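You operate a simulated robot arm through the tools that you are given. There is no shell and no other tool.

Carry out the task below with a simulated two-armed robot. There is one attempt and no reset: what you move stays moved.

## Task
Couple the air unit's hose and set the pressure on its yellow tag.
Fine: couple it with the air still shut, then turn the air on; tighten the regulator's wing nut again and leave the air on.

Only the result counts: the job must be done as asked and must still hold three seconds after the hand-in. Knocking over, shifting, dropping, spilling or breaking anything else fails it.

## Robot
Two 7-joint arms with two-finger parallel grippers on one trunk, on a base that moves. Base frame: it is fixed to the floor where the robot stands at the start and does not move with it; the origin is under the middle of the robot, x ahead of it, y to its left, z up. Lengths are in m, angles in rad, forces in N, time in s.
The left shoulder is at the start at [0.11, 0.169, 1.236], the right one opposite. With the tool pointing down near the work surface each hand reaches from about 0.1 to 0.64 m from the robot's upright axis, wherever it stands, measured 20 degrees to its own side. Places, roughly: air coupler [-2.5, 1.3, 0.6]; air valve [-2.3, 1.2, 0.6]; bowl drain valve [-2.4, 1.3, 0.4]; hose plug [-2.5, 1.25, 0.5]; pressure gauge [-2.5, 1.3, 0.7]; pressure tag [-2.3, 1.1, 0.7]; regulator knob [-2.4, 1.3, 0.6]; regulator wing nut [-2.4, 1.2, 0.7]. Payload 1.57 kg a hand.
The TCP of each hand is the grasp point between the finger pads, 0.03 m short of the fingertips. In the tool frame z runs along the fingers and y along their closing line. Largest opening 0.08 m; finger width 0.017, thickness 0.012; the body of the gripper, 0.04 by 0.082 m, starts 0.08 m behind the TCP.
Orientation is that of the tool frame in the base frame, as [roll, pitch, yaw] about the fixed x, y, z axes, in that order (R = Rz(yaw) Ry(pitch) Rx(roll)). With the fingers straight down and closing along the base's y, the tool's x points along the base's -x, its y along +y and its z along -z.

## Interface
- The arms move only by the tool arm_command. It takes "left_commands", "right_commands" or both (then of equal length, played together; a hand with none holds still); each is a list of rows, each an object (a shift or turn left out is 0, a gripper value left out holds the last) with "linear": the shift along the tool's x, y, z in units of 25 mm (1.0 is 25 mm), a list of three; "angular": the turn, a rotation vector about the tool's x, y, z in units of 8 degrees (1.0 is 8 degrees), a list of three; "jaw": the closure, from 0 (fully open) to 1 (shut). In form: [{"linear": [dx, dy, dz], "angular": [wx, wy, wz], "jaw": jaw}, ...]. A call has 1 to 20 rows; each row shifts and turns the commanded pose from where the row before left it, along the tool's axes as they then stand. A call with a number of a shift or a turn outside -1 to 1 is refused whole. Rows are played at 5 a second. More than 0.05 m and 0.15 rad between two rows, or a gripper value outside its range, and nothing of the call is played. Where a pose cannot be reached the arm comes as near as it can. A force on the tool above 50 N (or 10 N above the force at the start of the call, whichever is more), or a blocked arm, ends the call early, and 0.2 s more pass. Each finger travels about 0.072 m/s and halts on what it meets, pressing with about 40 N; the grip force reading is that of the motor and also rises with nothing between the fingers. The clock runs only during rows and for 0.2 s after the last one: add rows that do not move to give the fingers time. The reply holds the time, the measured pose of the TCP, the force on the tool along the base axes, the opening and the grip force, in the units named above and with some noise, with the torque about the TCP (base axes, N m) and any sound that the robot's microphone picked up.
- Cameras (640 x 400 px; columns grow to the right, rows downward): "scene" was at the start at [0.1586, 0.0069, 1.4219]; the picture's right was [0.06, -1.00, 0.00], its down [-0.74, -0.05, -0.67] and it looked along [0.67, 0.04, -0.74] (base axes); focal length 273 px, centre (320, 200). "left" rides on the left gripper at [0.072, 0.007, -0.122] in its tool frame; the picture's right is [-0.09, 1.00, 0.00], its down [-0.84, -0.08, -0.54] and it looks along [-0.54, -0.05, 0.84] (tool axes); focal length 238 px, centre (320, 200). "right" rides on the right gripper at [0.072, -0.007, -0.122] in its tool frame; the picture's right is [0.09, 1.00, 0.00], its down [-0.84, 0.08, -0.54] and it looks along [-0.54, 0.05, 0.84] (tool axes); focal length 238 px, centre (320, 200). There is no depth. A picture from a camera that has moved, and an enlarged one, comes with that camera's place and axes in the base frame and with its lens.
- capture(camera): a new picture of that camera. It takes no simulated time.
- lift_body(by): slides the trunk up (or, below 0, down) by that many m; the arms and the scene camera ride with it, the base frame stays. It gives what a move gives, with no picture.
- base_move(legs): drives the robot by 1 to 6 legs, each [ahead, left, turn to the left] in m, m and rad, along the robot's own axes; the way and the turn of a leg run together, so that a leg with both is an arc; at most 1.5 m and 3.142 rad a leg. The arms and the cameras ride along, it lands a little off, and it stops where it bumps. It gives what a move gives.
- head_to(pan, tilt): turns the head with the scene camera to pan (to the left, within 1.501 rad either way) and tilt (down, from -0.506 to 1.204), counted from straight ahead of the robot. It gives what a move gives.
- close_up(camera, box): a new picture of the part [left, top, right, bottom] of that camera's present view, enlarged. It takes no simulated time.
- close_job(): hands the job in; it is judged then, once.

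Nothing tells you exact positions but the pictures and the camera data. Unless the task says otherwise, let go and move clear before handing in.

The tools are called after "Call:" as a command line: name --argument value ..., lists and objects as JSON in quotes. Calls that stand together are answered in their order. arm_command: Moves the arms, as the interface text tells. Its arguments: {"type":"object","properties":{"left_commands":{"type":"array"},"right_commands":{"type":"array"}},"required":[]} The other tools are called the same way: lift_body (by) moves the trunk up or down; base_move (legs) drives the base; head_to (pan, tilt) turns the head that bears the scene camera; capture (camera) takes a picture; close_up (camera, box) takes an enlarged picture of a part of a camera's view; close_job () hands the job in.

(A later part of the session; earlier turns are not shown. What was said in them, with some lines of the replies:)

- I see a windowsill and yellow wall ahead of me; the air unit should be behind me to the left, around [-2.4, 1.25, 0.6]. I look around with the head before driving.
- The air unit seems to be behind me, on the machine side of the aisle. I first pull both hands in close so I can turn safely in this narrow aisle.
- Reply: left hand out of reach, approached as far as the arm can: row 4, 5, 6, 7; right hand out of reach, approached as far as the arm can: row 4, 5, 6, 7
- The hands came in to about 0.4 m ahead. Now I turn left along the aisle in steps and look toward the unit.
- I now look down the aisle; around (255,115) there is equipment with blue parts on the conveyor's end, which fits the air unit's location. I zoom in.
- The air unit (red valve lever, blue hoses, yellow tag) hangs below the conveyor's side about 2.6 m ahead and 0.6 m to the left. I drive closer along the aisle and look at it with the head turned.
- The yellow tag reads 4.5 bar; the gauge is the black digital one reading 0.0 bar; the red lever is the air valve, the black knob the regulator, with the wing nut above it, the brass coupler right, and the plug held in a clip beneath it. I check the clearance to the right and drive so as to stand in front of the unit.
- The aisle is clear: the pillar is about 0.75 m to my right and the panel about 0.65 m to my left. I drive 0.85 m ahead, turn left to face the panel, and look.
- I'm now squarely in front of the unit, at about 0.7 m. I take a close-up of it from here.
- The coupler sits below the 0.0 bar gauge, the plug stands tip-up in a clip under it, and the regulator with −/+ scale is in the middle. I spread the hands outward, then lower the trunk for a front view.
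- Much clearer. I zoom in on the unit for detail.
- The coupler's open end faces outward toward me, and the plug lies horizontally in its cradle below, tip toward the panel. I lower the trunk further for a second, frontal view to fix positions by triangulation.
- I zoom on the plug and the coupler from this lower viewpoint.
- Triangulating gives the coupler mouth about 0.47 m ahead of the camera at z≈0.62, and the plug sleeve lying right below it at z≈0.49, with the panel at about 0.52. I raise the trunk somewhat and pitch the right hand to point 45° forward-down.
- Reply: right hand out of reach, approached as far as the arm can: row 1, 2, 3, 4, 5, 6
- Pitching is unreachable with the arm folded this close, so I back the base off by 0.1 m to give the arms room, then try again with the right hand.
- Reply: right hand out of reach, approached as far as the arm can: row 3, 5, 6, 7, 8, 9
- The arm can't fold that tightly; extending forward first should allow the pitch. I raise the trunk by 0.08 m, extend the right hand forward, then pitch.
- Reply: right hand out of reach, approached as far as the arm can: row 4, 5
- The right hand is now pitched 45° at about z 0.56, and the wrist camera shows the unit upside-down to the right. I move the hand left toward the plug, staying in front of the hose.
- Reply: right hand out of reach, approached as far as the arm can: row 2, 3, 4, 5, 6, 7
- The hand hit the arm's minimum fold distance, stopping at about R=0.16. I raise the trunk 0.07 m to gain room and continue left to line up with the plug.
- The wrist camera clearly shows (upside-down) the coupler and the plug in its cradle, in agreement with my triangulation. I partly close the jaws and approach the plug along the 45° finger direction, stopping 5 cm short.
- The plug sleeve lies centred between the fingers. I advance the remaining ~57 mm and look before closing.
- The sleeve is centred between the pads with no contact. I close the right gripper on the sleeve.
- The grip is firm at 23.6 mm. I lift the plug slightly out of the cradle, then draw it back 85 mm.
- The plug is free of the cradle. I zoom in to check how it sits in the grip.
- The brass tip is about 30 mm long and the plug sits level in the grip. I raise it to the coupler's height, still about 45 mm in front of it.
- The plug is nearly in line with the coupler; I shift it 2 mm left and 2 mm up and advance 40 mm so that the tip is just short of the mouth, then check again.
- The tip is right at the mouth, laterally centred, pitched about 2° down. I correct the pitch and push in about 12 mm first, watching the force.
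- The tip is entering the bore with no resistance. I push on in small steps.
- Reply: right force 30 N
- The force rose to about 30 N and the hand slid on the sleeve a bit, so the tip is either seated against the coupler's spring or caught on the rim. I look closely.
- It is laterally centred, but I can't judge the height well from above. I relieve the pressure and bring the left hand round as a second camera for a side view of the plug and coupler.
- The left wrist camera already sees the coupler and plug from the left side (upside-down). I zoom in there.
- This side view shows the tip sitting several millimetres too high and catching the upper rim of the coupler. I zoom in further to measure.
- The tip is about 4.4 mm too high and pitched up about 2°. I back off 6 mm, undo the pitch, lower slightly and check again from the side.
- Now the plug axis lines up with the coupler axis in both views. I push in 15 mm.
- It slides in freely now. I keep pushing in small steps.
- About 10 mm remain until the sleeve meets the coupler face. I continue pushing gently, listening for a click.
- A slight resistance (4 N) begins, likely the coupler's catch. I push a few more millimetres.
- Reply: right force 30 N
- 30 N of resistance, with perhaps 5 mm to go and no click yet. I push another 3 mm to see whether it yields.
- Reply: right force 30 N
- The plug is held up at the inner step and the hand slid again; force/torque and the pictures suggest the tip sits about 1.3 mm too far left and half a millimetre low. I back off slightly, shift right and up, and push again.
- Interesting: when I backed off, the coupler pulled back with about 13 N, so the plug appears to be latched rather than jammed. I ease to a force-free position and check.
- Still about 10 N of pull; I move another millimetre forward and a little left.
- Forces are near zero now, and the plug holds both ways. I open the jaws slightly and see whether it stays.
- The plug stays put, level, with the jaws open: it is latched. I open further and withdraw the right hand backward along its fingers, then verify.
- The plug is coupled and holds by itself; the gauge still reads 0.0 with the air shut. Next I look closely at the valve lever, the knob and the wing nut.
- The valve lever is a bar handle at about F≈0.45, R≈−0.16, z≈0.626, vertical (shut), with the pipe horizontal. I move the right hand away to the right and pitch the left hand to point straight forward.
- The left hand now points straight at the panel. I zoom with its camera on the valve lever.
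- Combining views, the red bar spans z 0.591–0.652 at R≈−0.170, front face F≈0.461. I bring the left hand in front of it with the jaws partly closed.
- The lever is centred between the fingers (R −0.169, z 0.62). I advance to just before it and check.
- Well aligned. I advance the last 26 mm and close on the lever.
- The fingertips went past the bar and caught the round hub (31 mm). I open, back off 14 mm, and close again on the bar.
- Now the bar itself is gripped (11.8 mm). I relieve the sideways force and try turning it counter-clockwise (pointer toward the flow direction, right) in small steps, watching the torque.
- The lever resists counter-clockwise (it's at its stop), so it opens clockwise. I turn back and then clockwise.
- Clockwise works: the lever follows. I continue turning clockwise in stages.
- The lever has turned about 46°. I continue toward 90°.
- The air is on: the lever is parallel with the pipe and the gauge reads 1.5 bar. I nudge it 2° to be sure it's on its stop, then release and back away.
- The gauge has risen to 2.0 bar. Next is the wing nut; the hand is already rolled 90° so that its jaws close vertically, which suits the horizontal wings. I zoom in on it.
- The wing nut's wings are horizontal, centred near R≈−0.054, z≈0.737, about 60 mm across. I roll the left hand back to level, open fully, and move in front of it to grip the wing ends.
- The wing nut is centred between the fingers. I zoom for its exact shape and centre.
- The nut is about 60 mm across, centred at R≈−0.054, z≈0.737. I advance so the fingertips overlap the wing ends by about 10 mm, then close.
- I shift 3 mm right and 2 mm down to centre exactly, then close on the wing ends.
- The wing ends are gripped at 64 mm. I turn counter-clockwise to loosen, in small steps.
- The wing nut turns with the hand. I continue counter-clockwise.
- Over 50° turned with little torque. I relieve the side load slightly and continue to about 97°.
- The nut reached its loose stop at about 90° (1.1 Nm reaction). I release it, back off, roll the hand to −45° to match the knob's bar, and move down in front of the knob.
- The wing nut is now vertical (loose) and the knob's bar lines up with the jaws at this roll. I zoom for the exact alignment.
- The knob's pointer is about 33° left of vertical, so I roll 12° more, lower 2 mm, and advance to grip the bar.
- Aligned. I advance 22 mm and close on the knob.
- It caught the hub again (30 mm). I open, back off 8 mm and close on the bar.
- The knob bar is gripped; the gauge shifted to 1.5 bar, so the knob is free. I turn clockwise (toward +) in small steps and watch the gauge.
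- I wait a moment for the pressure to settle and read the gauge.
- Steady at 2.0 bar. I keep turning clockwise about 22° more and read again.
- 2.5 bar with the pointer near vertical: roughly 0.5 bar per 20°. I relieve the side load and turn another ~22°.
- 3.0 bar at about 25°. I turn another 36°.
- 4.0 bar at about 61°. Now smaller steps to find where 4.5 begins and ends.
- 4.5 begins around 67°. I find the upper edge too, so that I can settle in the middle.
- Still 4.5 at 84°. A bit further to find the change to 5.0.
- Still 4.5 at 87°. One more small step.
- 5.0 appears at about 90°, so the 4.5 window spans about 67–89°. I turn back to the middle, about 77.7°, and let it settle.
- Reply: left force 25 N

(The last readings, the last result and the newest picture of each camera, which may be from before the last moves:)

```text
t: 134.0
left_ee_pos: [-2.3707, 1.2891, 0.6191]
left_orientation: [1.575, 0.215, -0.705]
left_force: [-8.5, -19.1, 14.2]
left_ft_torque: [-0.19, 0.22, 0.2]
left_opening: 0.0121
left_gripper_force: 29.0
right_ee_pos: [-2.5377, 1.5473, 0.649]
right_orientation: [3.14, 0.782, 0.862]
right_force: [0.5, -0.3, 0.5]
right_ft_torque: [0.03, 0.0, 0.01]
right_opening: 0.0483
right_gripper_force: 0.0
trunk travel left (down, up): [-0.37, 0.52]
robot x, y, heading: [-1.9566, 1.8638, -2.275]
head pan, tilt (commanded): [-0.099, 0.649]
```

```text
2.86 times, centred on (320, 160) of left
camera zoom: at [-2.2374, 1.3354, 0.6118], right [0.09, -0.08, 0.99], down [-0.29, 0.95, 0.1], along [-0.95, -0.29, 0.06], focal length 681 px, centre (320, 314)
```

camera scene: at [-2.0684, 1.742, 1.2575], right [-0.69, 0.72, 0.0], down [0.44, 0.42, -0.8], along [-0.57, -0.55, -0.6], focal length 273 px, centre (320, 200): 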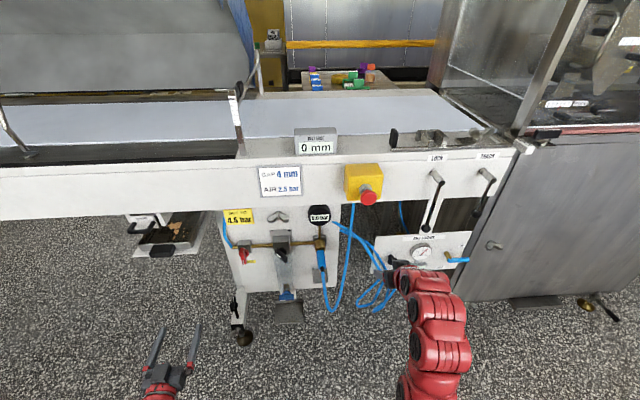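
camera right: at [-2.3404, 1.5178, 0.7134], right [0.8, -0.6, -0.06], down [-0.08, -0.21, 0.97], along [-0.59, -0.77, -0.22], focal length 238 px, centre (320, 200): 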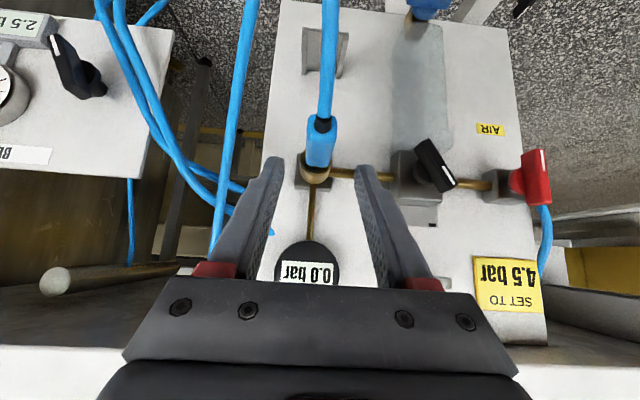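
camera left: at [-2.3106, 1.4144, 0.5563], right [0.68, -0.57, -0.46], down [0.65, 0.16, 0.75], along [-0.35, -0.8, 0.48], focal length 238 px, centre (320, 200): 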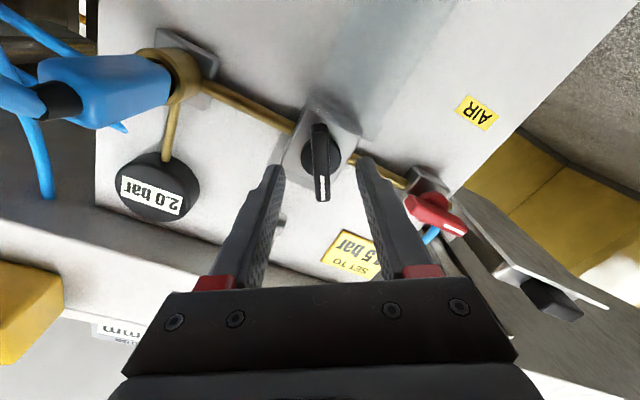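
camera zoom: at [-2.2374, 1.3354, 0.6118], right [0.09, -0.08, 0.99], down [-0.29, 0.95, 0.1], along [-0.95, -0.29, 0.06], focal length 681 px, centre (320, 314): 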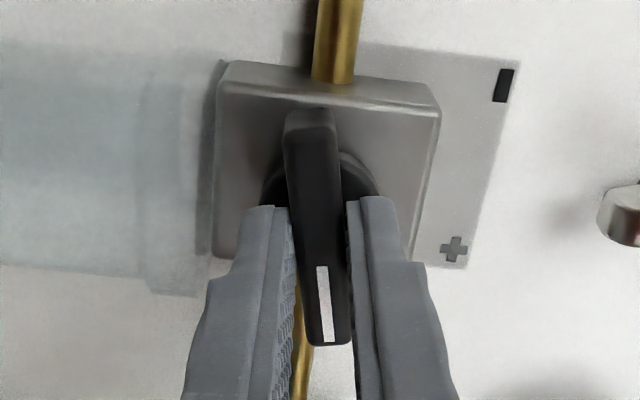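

The gauge reads 4.5 at mid-window. I relieve the residual forces, then open the jaws gently and back off, checking that the reading holds.

Call:
arm_command --left_commands '[{"linear": [0.01, 0.05, 0.06]}, {}, {}]'

Call:
arm_command --left_commands '[{"jaw": 0.75}, {"jaw": 0.4}, {}, {"linear": [0, 0, -0.8]}, {"linear": [0, 0, -0.8]}, {"linear": [0, 0, -0.8]}, {}]'

Call:
close_up --camera "scene" --box '[240, 190, 340, 290]'

Call:
capture --camera "left"

```text
t: 134.8
left_ee_pos: [-2.3695, 1.288, 0.6203]
left_orientation: [1.577, 0.213, -0.704]
left_force: [11.6, 4.5, 4.7]
left_ft_torque: [-0.25, 0.21, -0.46]
left_opening: 0.0118
left_gripper_force: 29.0
right_ee_pos: [-2.5374, 1.5483, 0.65]
right_orientation: [3.14, 0.782, 0.862]
right_force: [-1.2, -0.1, 0.1]
right_ft_torque: [0.01, -0.02, -0.01]
right_opening: 0.048
right_gripper_force: 0.1
trunk travel left (down, up): [-0.37, 0.52]
robot x, y, heading: [-1.9544, 1.8631, -2.276]
head pan, tilt (commanded): [-0.099, 0.649]
```

```text
t: 136.4
left_ee_pos: [-2.3318, 1.3326, 0.6192]
left_orientation: [1.576, 0.213, -0.704]
left_force: [-0.6, -0.2, 0.0]
left_ft_torque: [0.01, 0.0, -0.01]
left_opening: 0.0479
left_gripper_force: 0.0
right_ee_pos: [-2.5388, 1.5491, 0.6482]
right_orientation: [3.14, 0.78, 0.862]
right_force: [-0.5, 0.5, 0.0]
right_ft_torque: [-0.01, 0.02, 0.05]
right_opening: 0.0481
right_gripper_force: 0.0
trunk travel left (down, up): [-0.37, 0.52]
robot x, y, heading: [-1.9547, 1.8626, -2.272]
head pan, tilt (commanded): [-0.099, 0.649]
```

```text
4.00 times, centred on (290, 240) of scene
camera zoom: at [-2.0683, 1.7419, 1.2574], right [-0.69, 0.72, 0.0], down [0.44, 0.42, -0.8], along [-0.57, -0.55, -0.6], focal length 1092 px, centre (440, 40)
```

zoom: 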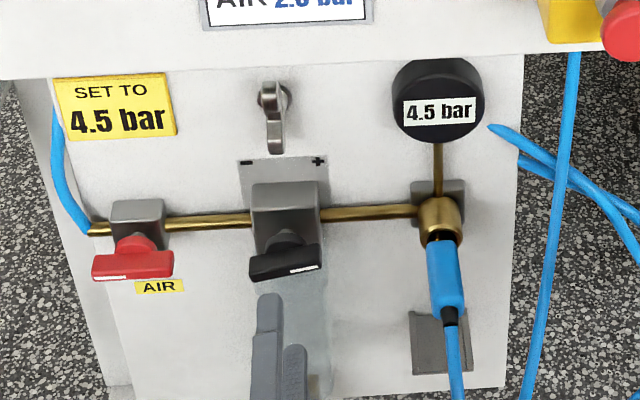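

```text
taken
camera left: at [-2.1985, 1.3802, 0.6123], right [0.09, -0.08, 0.99], down [-0.28, 0.95, 0.1], along [-0.95, -0.29, 0.06], focal length 238 px, centre (320, 200)
```

left: 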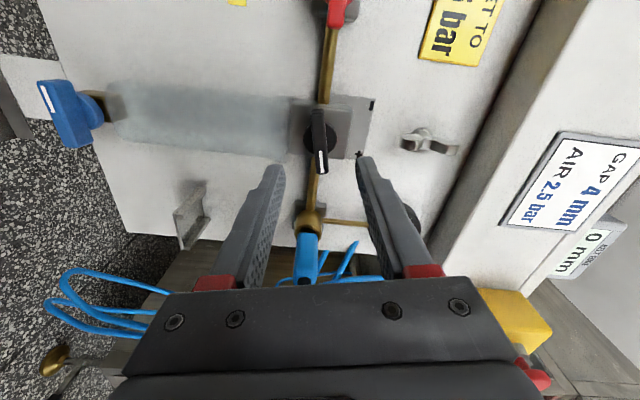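

The setting holds at 4.5 bar with the knob released. Now I roll the left hand round to −92° to take the vertical wings and retighten the nut clockwise.

Call:
arm_command --left_commands '[{"angular": [0, 0, -1]}, {"angular": [0, 0, -1]}, {"angular": [0, 0, -1]}, {"angular": [0, 0, -1]}, {"angular": [0, 0, -1]}, {"angular": [0, 0, -1]}, {"angular": [0, 0, -1]}, {"angular": [0, 0, -1]}, {"angular": [0, 0, -1]}, {"angular": [0, 0, -1]}, {"angular": [0, 0, -1]}, {"angular": [0, 0, -1]}, {"angular": [0, 0, -1]}, {"angular": [0, 0, -1]}, {"angular": [0, 0, -1]}, {"angular": [0, 0, -1]}, {"angular": [0, 0, -1]}, {"angular": [0, 0, -1]}, {"angular": [0, 0, -1]}, {"angular": [0, 0, -1]}]'

Call:
arm_command --left_commands '[{"angular": [0, 0, -0.6], "jaw": 0}, {"angular": [0, 0, -0.6]}, {"linear": [0, -0.93, 0]}, {"linear": [0, -0.93, 0]}, {"linear": [0, -0.93, 0]}, {"linear": [0, -0.93, 0]}, {"linear": [0, -0.93, 0]}, {}]'

Call:
capture --camera "left"

Call:
close_up --camera "scene" --box '[240, 190, 340, 290]'

```text
t: 140.6
left_ee_pos: [-2.3325, 1.3315, 0.6208]
left_orientation: [-1.575, 0.135, 2.437]
left_force: [-0.3, 0.5, 0.6]
left_ft_torque: [0.02, -0.01, 0.01]
left_opening: 0.0479
left_gripper_force: 0.1
right_ee_pos: [-2.5379, 1.5472, 0.6483]
right_orientation: [3.138, 0.782, 0.861]
right_force: [-0.1, -0.6, -0.9]
right_ft_torque: [0.0, 0.02, 0.03]
right_opening: 0.048
right_gripper_force: 0.0
trunk travel left (down, up): [-0.37, 0.52]
robot x, y, heading: [-1.9518, 1.8603, -2.278]
head pan, tilt (commanded): [-0.099, 0.649]
```

```text
t: 142.4
left_ee_pos: [-2.3302, 1.3292, 0.7368]
left_orientation: [-1.575, -0.03, 2.438]
left_force: [-1.0, 0.2, 0.2]
left_ft_torque: [-0.04, -0.01, 0.0]
left_opening: 0.0799
left_gripper_force: 0.0
right_ee_pos: [-2.5385, 1.5471, 0.6484]
right_orientation: [3.141, 0.782, 0.862]
right_force: [-0.5, 0.2, -0.1]
right_ft_torque: [0.05, 0.01, -0.02]
right_opening: 0.0479
right_gripper_force: 0.1
trunk travel left (down, up): [-0.37, 0.52]
robot x, y, heading: [-1.9542, 1.8658, -2.276]
head pan, tilt (commanded): [-0.099, 0.649]
```

```text
taken
camera left: at [-2.307, 1.4695, 0.7334], right [0.05, -0.04, -1.0], down [0.99, -0.13, 0.05], along [-0.13, -0.99, 0.03], focal length 238 px, centre (320, 200)
```

left: 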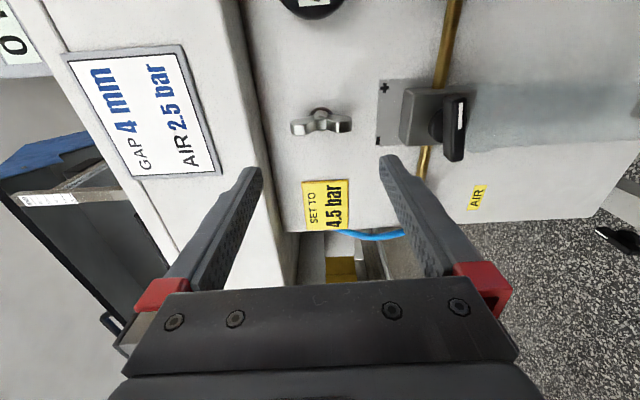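

```text
4.00 times, centred on (290, 240) of scene
camera zoom: at [-2.0683, 1.7419, 1.2574], right [-0.69, 0.72, 0.0], down [0.44, 0.42, -0.8], along [-0.57, -0.55, -0.6], focal length 1092 px, centre (440, 40)
```

zoom: 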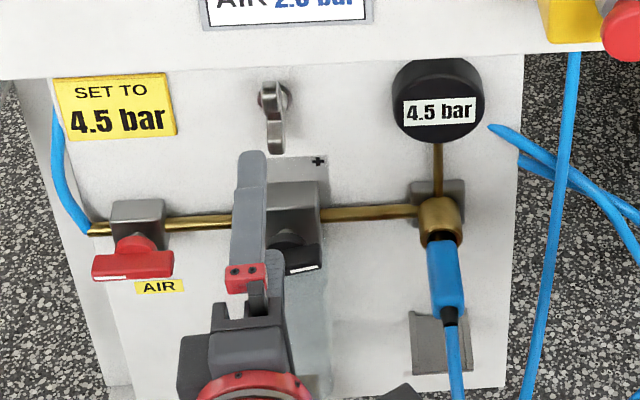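

The gauge stays at 4.5 bar and the jaws are in line with the vertical wings. I zoom to centre on the nut.

Call:
close_up --camera "left" --box '[270, 80, 370, 160]'

```text
5.00 times, centred on (320, 120) of left
camera zoom: at [-2.307, 1.4695, 0.7334], right [0.05, -0.04, -1.0], down [0.99, -0.13, 0.05], along [-0.13, -0.99, 0.03], focal length 1192 px, centre (320, 600)
```

zoom: 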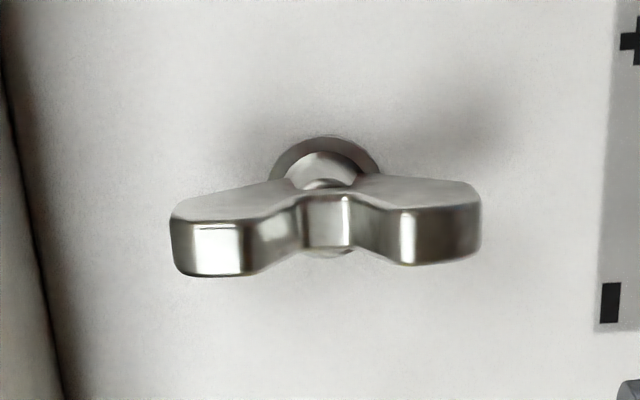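

The nut centre is at R≈−0.055, z≈0.736. I shift 3.5 mm right and 2 mm down while advancing, then check.

Call:
arm_command --left_commands '[{"linear": [0.14, 0.08, 0.93]}, {"linear": [0, 0, 0.93]}, {"linear": [0, 0, 0.93]}, {"linear": [0, 0, 0.9]}, {}]'

Call:
close_up --camera "left" --box '[240, 110, 400, 230]'

Call:
close_up --camera "scene" --box '[240, 190, 340, 290]'

```text
t: 143.6
left_ee_pos: [-2.393, 1.2604, 0.7339]
left_orientation: [-1.573, -0.033, 2.44]
left_force: [0.2, 0.3, -0.2]
left_ft_torque: [0.01, 0.05, -0.02]
left_opening: 0.0799
left_gripper_force: 0.2
right_ee_pos: [-2.538, 1.5472, 0.6488]
right_orientation: [3.141, 0.78, 0.863]
right_force: [-0.5, 0.4, -0.1]
right_ft_torque: [0.03, -0.04, 0.02]
right_opening: 0.0475
right_gripper_force: 0.1
trunk travel left (down, up): [-0.37, 0.52]
robot x, y, heading: [-1.9526, 1.863, -2.278]
head pan, tilt (commanded): [-0.099, 0.649]
```

```text
3.33 times, centred on (320, 170) of left
camera zoom: at [-2.3701, 1.4015, 0.7303], right [0.05, -0.04, -1.0], down [0.99, -0.13, 0.05], along [-0.13, -0.99, 0.03], focal length 794 px, centre (320, 300)
```

zoom: 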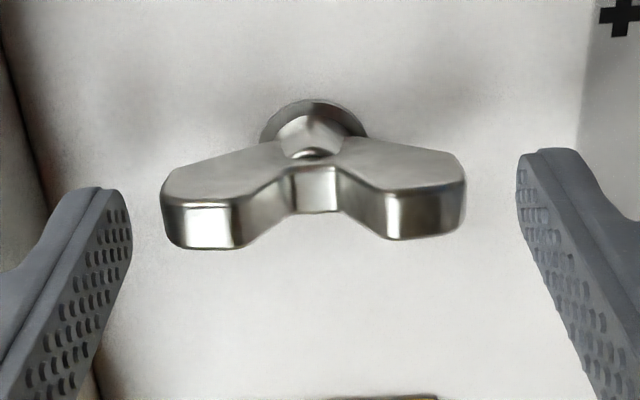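

```text
4.00 times, centred on (290, 240) of scene
camera zoom: at [-2.0683, 1.7419, 1.2575], right [-0.69, 0.72, 0.0], down [0.44, 0.42, -0.8], along [-0.57, -0.55, -0.6], focal length 1092 px, centre (440, 40)
```

zoom: 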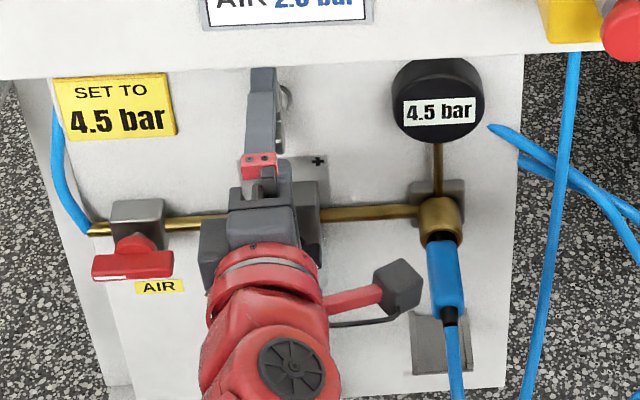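

Well positioned; I move 2 mm up to centre and close on the wing ends.

Call:
arm_command --left_commands '[{"linear": [0, -0.09, 0]}, {}, {"jaw": 1}, {}, {}, {}]'

Call:
close_up --camera "left" --box '[240, 110, 400, 230]'

```text
t: 145.0
left_ee_pos: [-2.3928, 1.2607, 0.7349]
left_orientation: [-1.577, -0.032, 2.437]
left_force: [6.0, 6.3, -12.0]
left_ft_torque: [-0.05, -0.11, -0.07]
left_opening: 0.0641
left_gripper_force: 45.1
right_ee_pos: [-2.5387, 1.5478, 0.648]
right_orientation: [3.14, 0.78, 0.862]
right_force: [0.7, 0.2, -0.2]
right_ft_torque: [0.03, 0.02, 0.0]
right_opening: 0.0479
right_gripper_force: 0.0
trunk travel left (down, up): [-0.37, 0.52]
robot x, y, heading: [-1.9493, 1.8588, -2.274]
head pan, tilt (commanded): [-0.099, 0.649]
```

```text
3.33 times, centred on (320, 170) of left
camera zoom: at [-2.3697, 1.4018, 0.7317], right [0.05, -0.03, -1.0], down [0.99, -0.13, 0.05], along [-0.13, -0.99, 0.03], focal length 794 px, centre (320, 300)
```

zoom: 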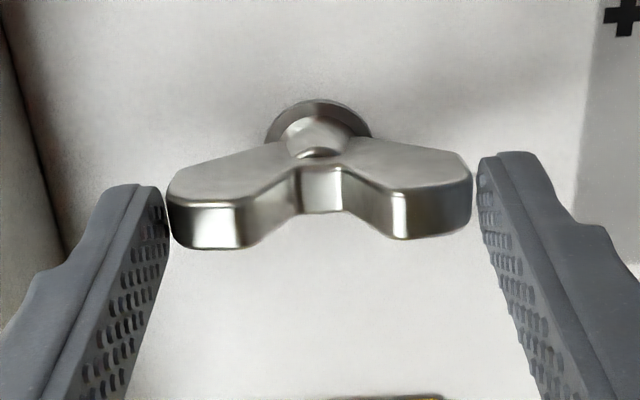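

The nut is gripped (64 mm). I turn clockwise to tighten, in stages.

Call:
arm_command --left_commands '[{"linear": [0, 0.03, 0], "angular": [0, 0, 0.95]}, {"angular": [0, 0, 0.95]}, {"angular": [0, 0, 0.95]}, {"angular": [0, 0, 0.95]}, {"angular": [0, 0, 0.95]}, {}]'

Call:
close_up --camera "scene" --box '[240, 190, 340, 290]'

Call:
arm_command --left_commands '[{"angular": [0, 0, 0.95]}, {"angular": [0, 0, 0.95]}, {"angular": [0, 0, 0.95]}, {"angular": [0, 0, 0.95]}, {}]'

Call:
close_up --camera "left" --box '[240, 110, 400, 230]'

Call:
close_up --camera "scene" --box '[240, 190, 340, 290]'

```text
t: 146.4
left_ee_pos: [-2.3935, 1.2613, 0.7354]
left_orientation: [-1.577, 0.636, 2.434]
left_force: [-2.8, 7.9, -8.5]
left_ft_torque: [-0.25, 0.2, -0.09]
left_opening: 0.0639
left_gripper_force: 44.4
right_ee_pos: [-2.5405, 1.547, 0.6484]
right_orientation: [3.137, 0.78, 0.861]
right_force: [-0.1, -0.7, 0.0]
right_ft_torque: [0.0, 0.01, 0.01]
right_opening: 0.0482
right_gripper_force: 0.1
trunk travel left (down, up): [-0.37, 0.52]
robot x, y, heading: [-1.9566, 1.863, -2.274]
head pan, tilt (commanded): [-0.099, 0.649]
```

```text
4.00 times, centred on (290, 240) of scene
camera zoom: at [-2.0693, 1.7418, 1.2574], right [-0.69, 0.72, 0.0], down [0.44, 0.42, -0.8], along [-0.57, -0.55, -0.61], focal length 1092 px, centre (440, 40)
```

zoom: 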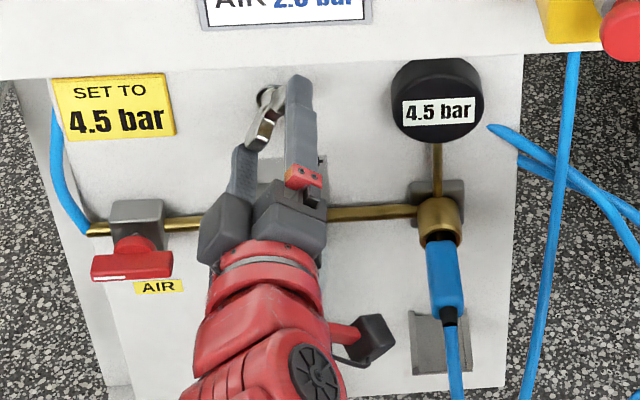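

```text
t: 147.6
left_ee_pos: [-2.3933, 1.262, 0.736]
left_orientation: [-1.58, 1.164, 2.43]
left_force: [-14.7, -1.9, 4.8]
left_ft_torque: [0.04, -0.03, -1.12]
left_opening: 0.0638
left_gripper_force: 44.9
right_ee_pos: [-2.5386, 1.5478, 0.6489]
right_orientation: [3.138, 0.78, 0.862]
right_force: [0.2, 0.4, 0.3]
right_ft_torque: [-0.03, -0.02, -0.01]
right_opening: 0.0479
right_gripper_force: 0.0
trunk travel left (down, up): [-0.37, 0.52]
robot x, y, heading: [-1.9558, 1.8637, -2.274]
head pan, tilt (commanded): [-0.099, 0.649]
```

```text
3.33 times, centred on (320, 170) of left
camera zoom: at [-2.3321, 1.3699, 0.668], right [0.73, -0.62, -0.31], down [0.55, 0.24, 0.8], along [-0.42, -0.75, 0.51], focal length 794 px, centre (320, 300)
```

zoom: 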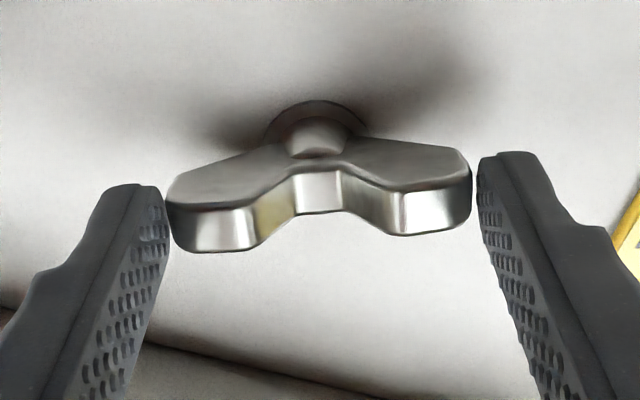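

```text
4.00 times, centred on (290, 240) of scene
camera zoom: at [-2.0696, 1.742, 1.2575], right [-0.69, 0.72, 0.0], down [0.44, 0.42, -0.8], along [-0.57, -0.55, -0.61], focal length 1092 px, centre (440, 40)
```

zoom: 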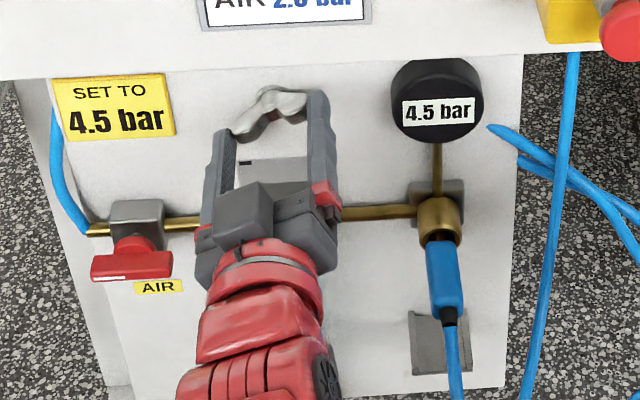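

Roughly 23° to go. I continue to the horizontal and feel for the stop.

Call:
arm_command --left_commands '[{"angular": [0, 0, 0.95]}, {"angular": [0, 0, 0.95]}, {"angular": [0, 0, 0.95]}, {}]'

Call:
arm_command --left_commands '[{"angular": [0, 0, 0.5]}, {}]'

Call:
close_up --camera "left" --box '[240, 110, 400, 230]'

Call:
close_up --camera "scene" --box '[240, 190, 340, 290]'

```text
t: 148.6
left_ee_pos: [-2.3932, 1.2615, 0.7363]
left_orientation: [-1.866, 1.562, 2.142]
left_force: [-27.2, -8.8, 13.9]
left_ft_torque: [-0.35, 0.37, -0.85]
left_opening: 0.0641
left_gripper_force: 44.9
right_ee_pos: [-2.5391, 1.5481, 0.6477]
right_orientation: [3.136, 0.78, 0.861]
right_force: [0.2, 0.5, -0.7]
right_ft_torque: [-0.01, -0.01, -0.03]
right_opening: 0.0482
right_gripper_force: 0.2
trunk travel left (down, up): [-0.37, 0.52]
robot x, y, heading: [-1.9535, 1.8639, -2.276]
head pan, tilt (commanded): [-0.099, 0.649]
```

```text
t: 149.2
left_ee_pos: [-2.3938, 1.2634, 0.7358]
left_orientation: [1.649, 1.512, -0.629]
left_force: [-21.2, -1.2, 10.2]
left_ft_torque: [0.35, 1.37, -1.12]
left_opening: 0.0641
left_gripper_force: 45.2
right_ee_pos: [-2.5384, 1.5482, 0.6487]
right_orientation: [3.137, 0.778, 0.859]
right_force: [-0.5, 0.5, 0.4]
right_ft_torque: [-0.03, 0.0, 0.01]
right_opening: 0.0482
right_gripper_force: 0.0
trunk travel left (down, up): [-0.37, 0.52]
robot x, y, heading: [-1.956, 1.8612, -2.279]
head pan, tilt (commanded): [-0.099, 0.649]
```

```text
3.33 times, centred on (320, 170) of left
camera zoom: at [-2.3065, 1.3493, 0.6646], right [0.75, -0.64, 0.15], down [0.25, 0.49, 0.83], along [-0.61, -0.59, 0.53], focal length 794 px, centre (320, 300)
```

zoom: 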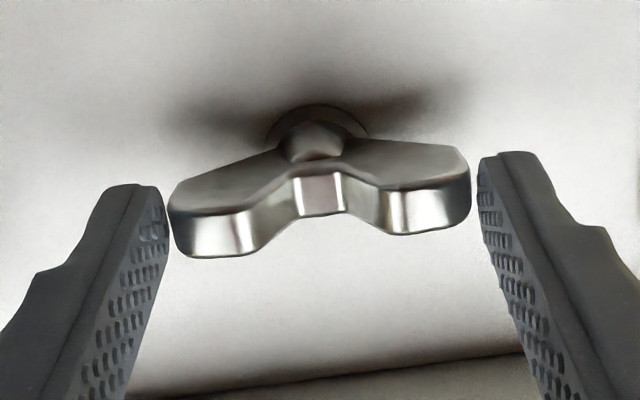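

```text
4.00 times, centred on (290, 240) of scene
camera zoom: at [-2.0696, 1.7429, 1.2574], right [-0.69, 0.72, 0.0], down [0.44, 0.42, -0.8], along [-0.57, -0.55, -0.6], focal length 1092 px, centre (440, 40)
```

zoom: 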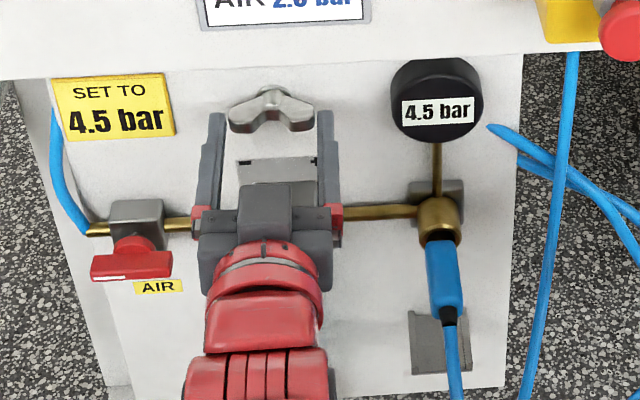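

The nut is back horizontal and the stop is felt (about 1.3 Nm clockwise resistance): it's tight. I relieve the side load, open and back away.

Call:
arm_command --left_commands '[{"linear": [-0.03, -0.04, 0]}, {}, {"jaw": 0}, {}, {}, {"linear": [0, 0, -0.9]}, {"linear": [0, 0, -0.9]}, {"linear": [0, 0, -0.9]}, {"linear": [0, 0, -0.9]}, {"linear": [0, 0, -0.9]}, {}]'

Call:
close_up --camera "scene" --box '[240, 190, 340, 290]'

Call:
capture --camera "left"

```text
t: 151.6
left_ee_pos: [-2.3196, 1.3493, 0.7389]
left_orientation: [1.643, 1.512, -0.633]
left_force: [-0.8, 0.6, -0.7]
left_ft_torque: [0.0, 0.02, 0.04]
left_opening: 0.0801
left_gripper_force: 0.1
right_ee_pos: [-2.5382, 1.5467, 0.6492]
right_orientation: [3.139, 0.781, 0.861]
right_force: [-0.8, 1.4, 1.0]
right_ft_torque: [-0.03, 0.0, 0.0]
right_opening: 0.0477
right_gripper_force: 0.0
trunk travel left (down, up): [-0.37, 0.52]
robot x, y, heading: [-1.9526, 1.8611, -2.271]
head pan, tilt (commanded): [-0.099, 0.649]
```

```text
4.00 times, centred on (290, 240) of scene
camera zoom: at [-2.0684, 1.7419, 1.2574], right [-0.69, 0.72, 0.0], down [0.44, 0.42, -0.8], along [-0.57, -0.55, -0.6], focal length 1092 px, centre (440, 40)
```

zoom: 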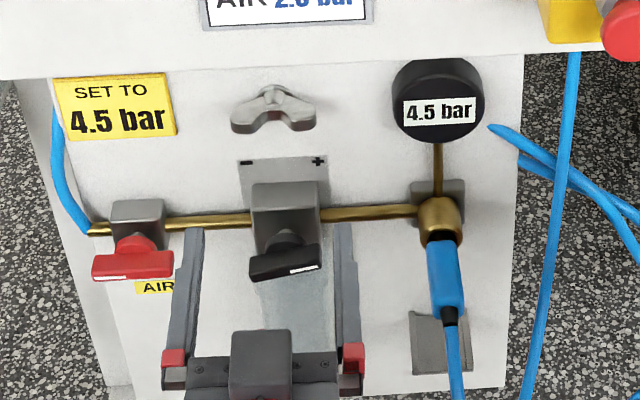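

```text
taken
camera left: at [-2.2334, 1.4357, 0.6673], right [0.75, -0.64, 0.15], down [0.25, 0.49, 0.83], along [-0.61, -0.59, 0.53], focal length 238 px, centre (320, 200)
```

left: 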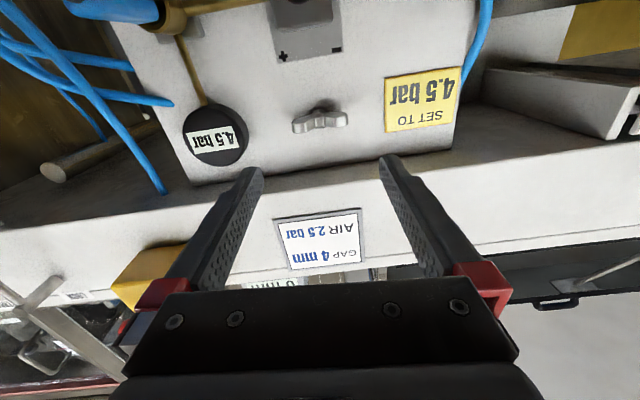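

All done visually: lever along the pipe, plug coupled, nut horizontal, gauge 4.5 bar. I move both hands clear and then check everything once more after a pause.

Call:
arm_command --left_commands '[{"linear": [0.3, 0.9, -0.3]}, {"linear": [0.3, 0.9, -0.3]}, {"linear": [0.3, 0.9, 0]}, {"linear": [0.3, 0.9, 0]}, {"linear": [0.3, 0.9, 0]}, {"linear": [0.3, 0.9, 0]}, {}, {}, {}, {}, {}, {}]' --right_commands '[{"linear": [0.5, -0.2, 0]}, {"linear": [0.5, -0.2, 0]}, {"linear": [0.5, 0, 0]}, {"linear": [0.5, 0, 0]}, {}, {}, {}, {}, {}, {}, {}, {}]'

Call:
capture --camera "scene"

Call:
close_up --camera "scene" --box '[215, 190, 345, 300]'

Call:
capture --camera "right"

```text
t: 154.2
left_ee_pos: [-2.2072, 1.2721, 0.6988]
left_orientation: [1.639, 1.511, -0.635]
left_force: [0.0, -0.5, -0.4]
left_ft_torque: [0.02, 0.0, 0.02]
left_opening: 0.0799
left_gripper_force: 0.0
right_ee_pos: [-2.5238, 1.5808, 0.6116]
right_orientation: [3.139, 0.78, 0.862]
right_force: [1.1, -0.4, 0.2]
right_ft_torque: [-0.01, 0.0, 0.02]
right_opening: 0.0478
right_gripper_force: 0.1
trunk travel left (down, up): [-0.37, 0.52]
robot x, y, heading: [-1.9524, 1.8584, -2.27]
head pan, tilt (commanded): [-0.099, 0.649]
```

```text
taken
camera scene: at [-2.0683, 1.7419, 1.2574], right [-0.69, 0.72, 0.0], down [0.44, 0.42, -0.8], along [-0.57, -0.55, -0.6], focal length 273 px, centre (320, 200)
```

scene: 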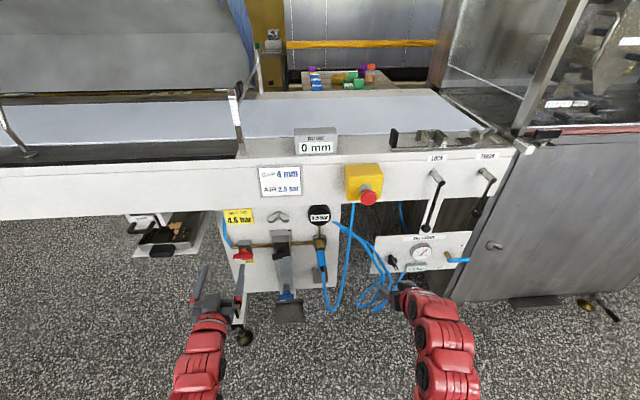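

```text
3.64 times, centred on (280, 245) of scene
camera zoom: at [-2.0683, 1.7419, 1.2574], right [-0.69, 0.72, 0.0], down [0.44, 0.42, -0.8], along [-0.57, -0.55, -0.6], focal length 993 px, centre (466, 36)
```

zoom: 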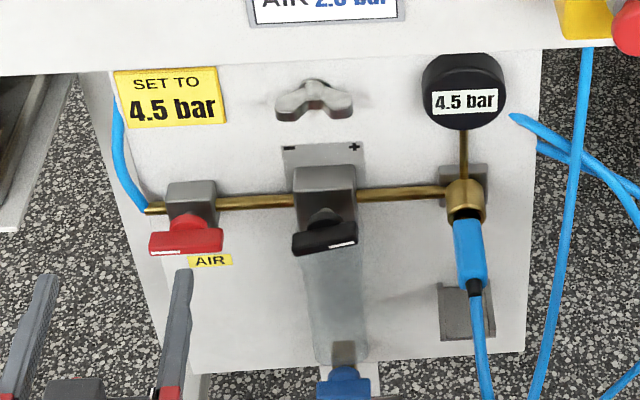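

```text
taken
camera right: at [-2.4389, 1.689, 0.6486], right [0.8, -0.6, -0.06], down [-0.08, -0.21, 0.97], along [-0.59, -0.77, -0.22], focal length 238 px, centre (320, 200)
```

right: 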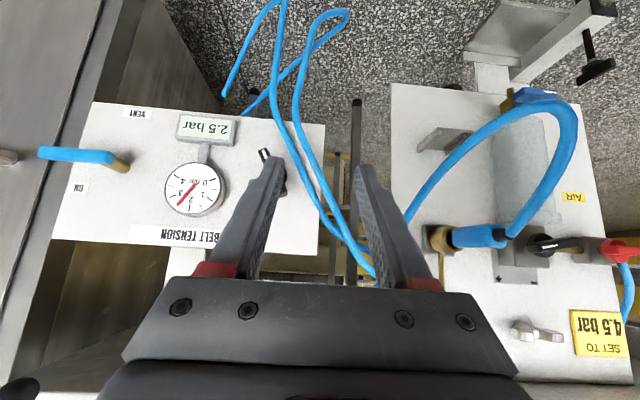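

Final state: the plug is latched in the coupler, the air valve is open, the wing nut is tight, the gauge is steady at the tag's 4.5 bar, and both hands are clear. I hand the job in.

Call:
close_job

```text
The job is handed in.
```

The job is handed in. The hose is coupled, the air is on, and the gauge reads 4.5 bar, which matches the yellow tag.

- **Hose:** I moved the plug from its cradle into the coupler while the air was still shut. It latched and holds by itself, both before and after the pressure came on. I heard no click. About 5 mm of gap remains between the sleeve and the coupler face, but it resisted both a push and a pull.
- **Air valve:** The red lever is turned clockwise to its stop, in line with the pipe, and left on.
- **Pressure:** The gauge only shows steps of 0.5 bar. I found where 4.5 starts and ends as the knob turns, and set the knob midway between them.
- **Wing nut:** I loosened it about 90° to free the knob, then tightened it clockwise until it hit its stop. The gauge still read 4.5 bar after that.

Both hands are clear of the unit, and I saw nothing else moved or knocked over. I did not touch the drain valve, the belt-tension panel or the emergency stop.
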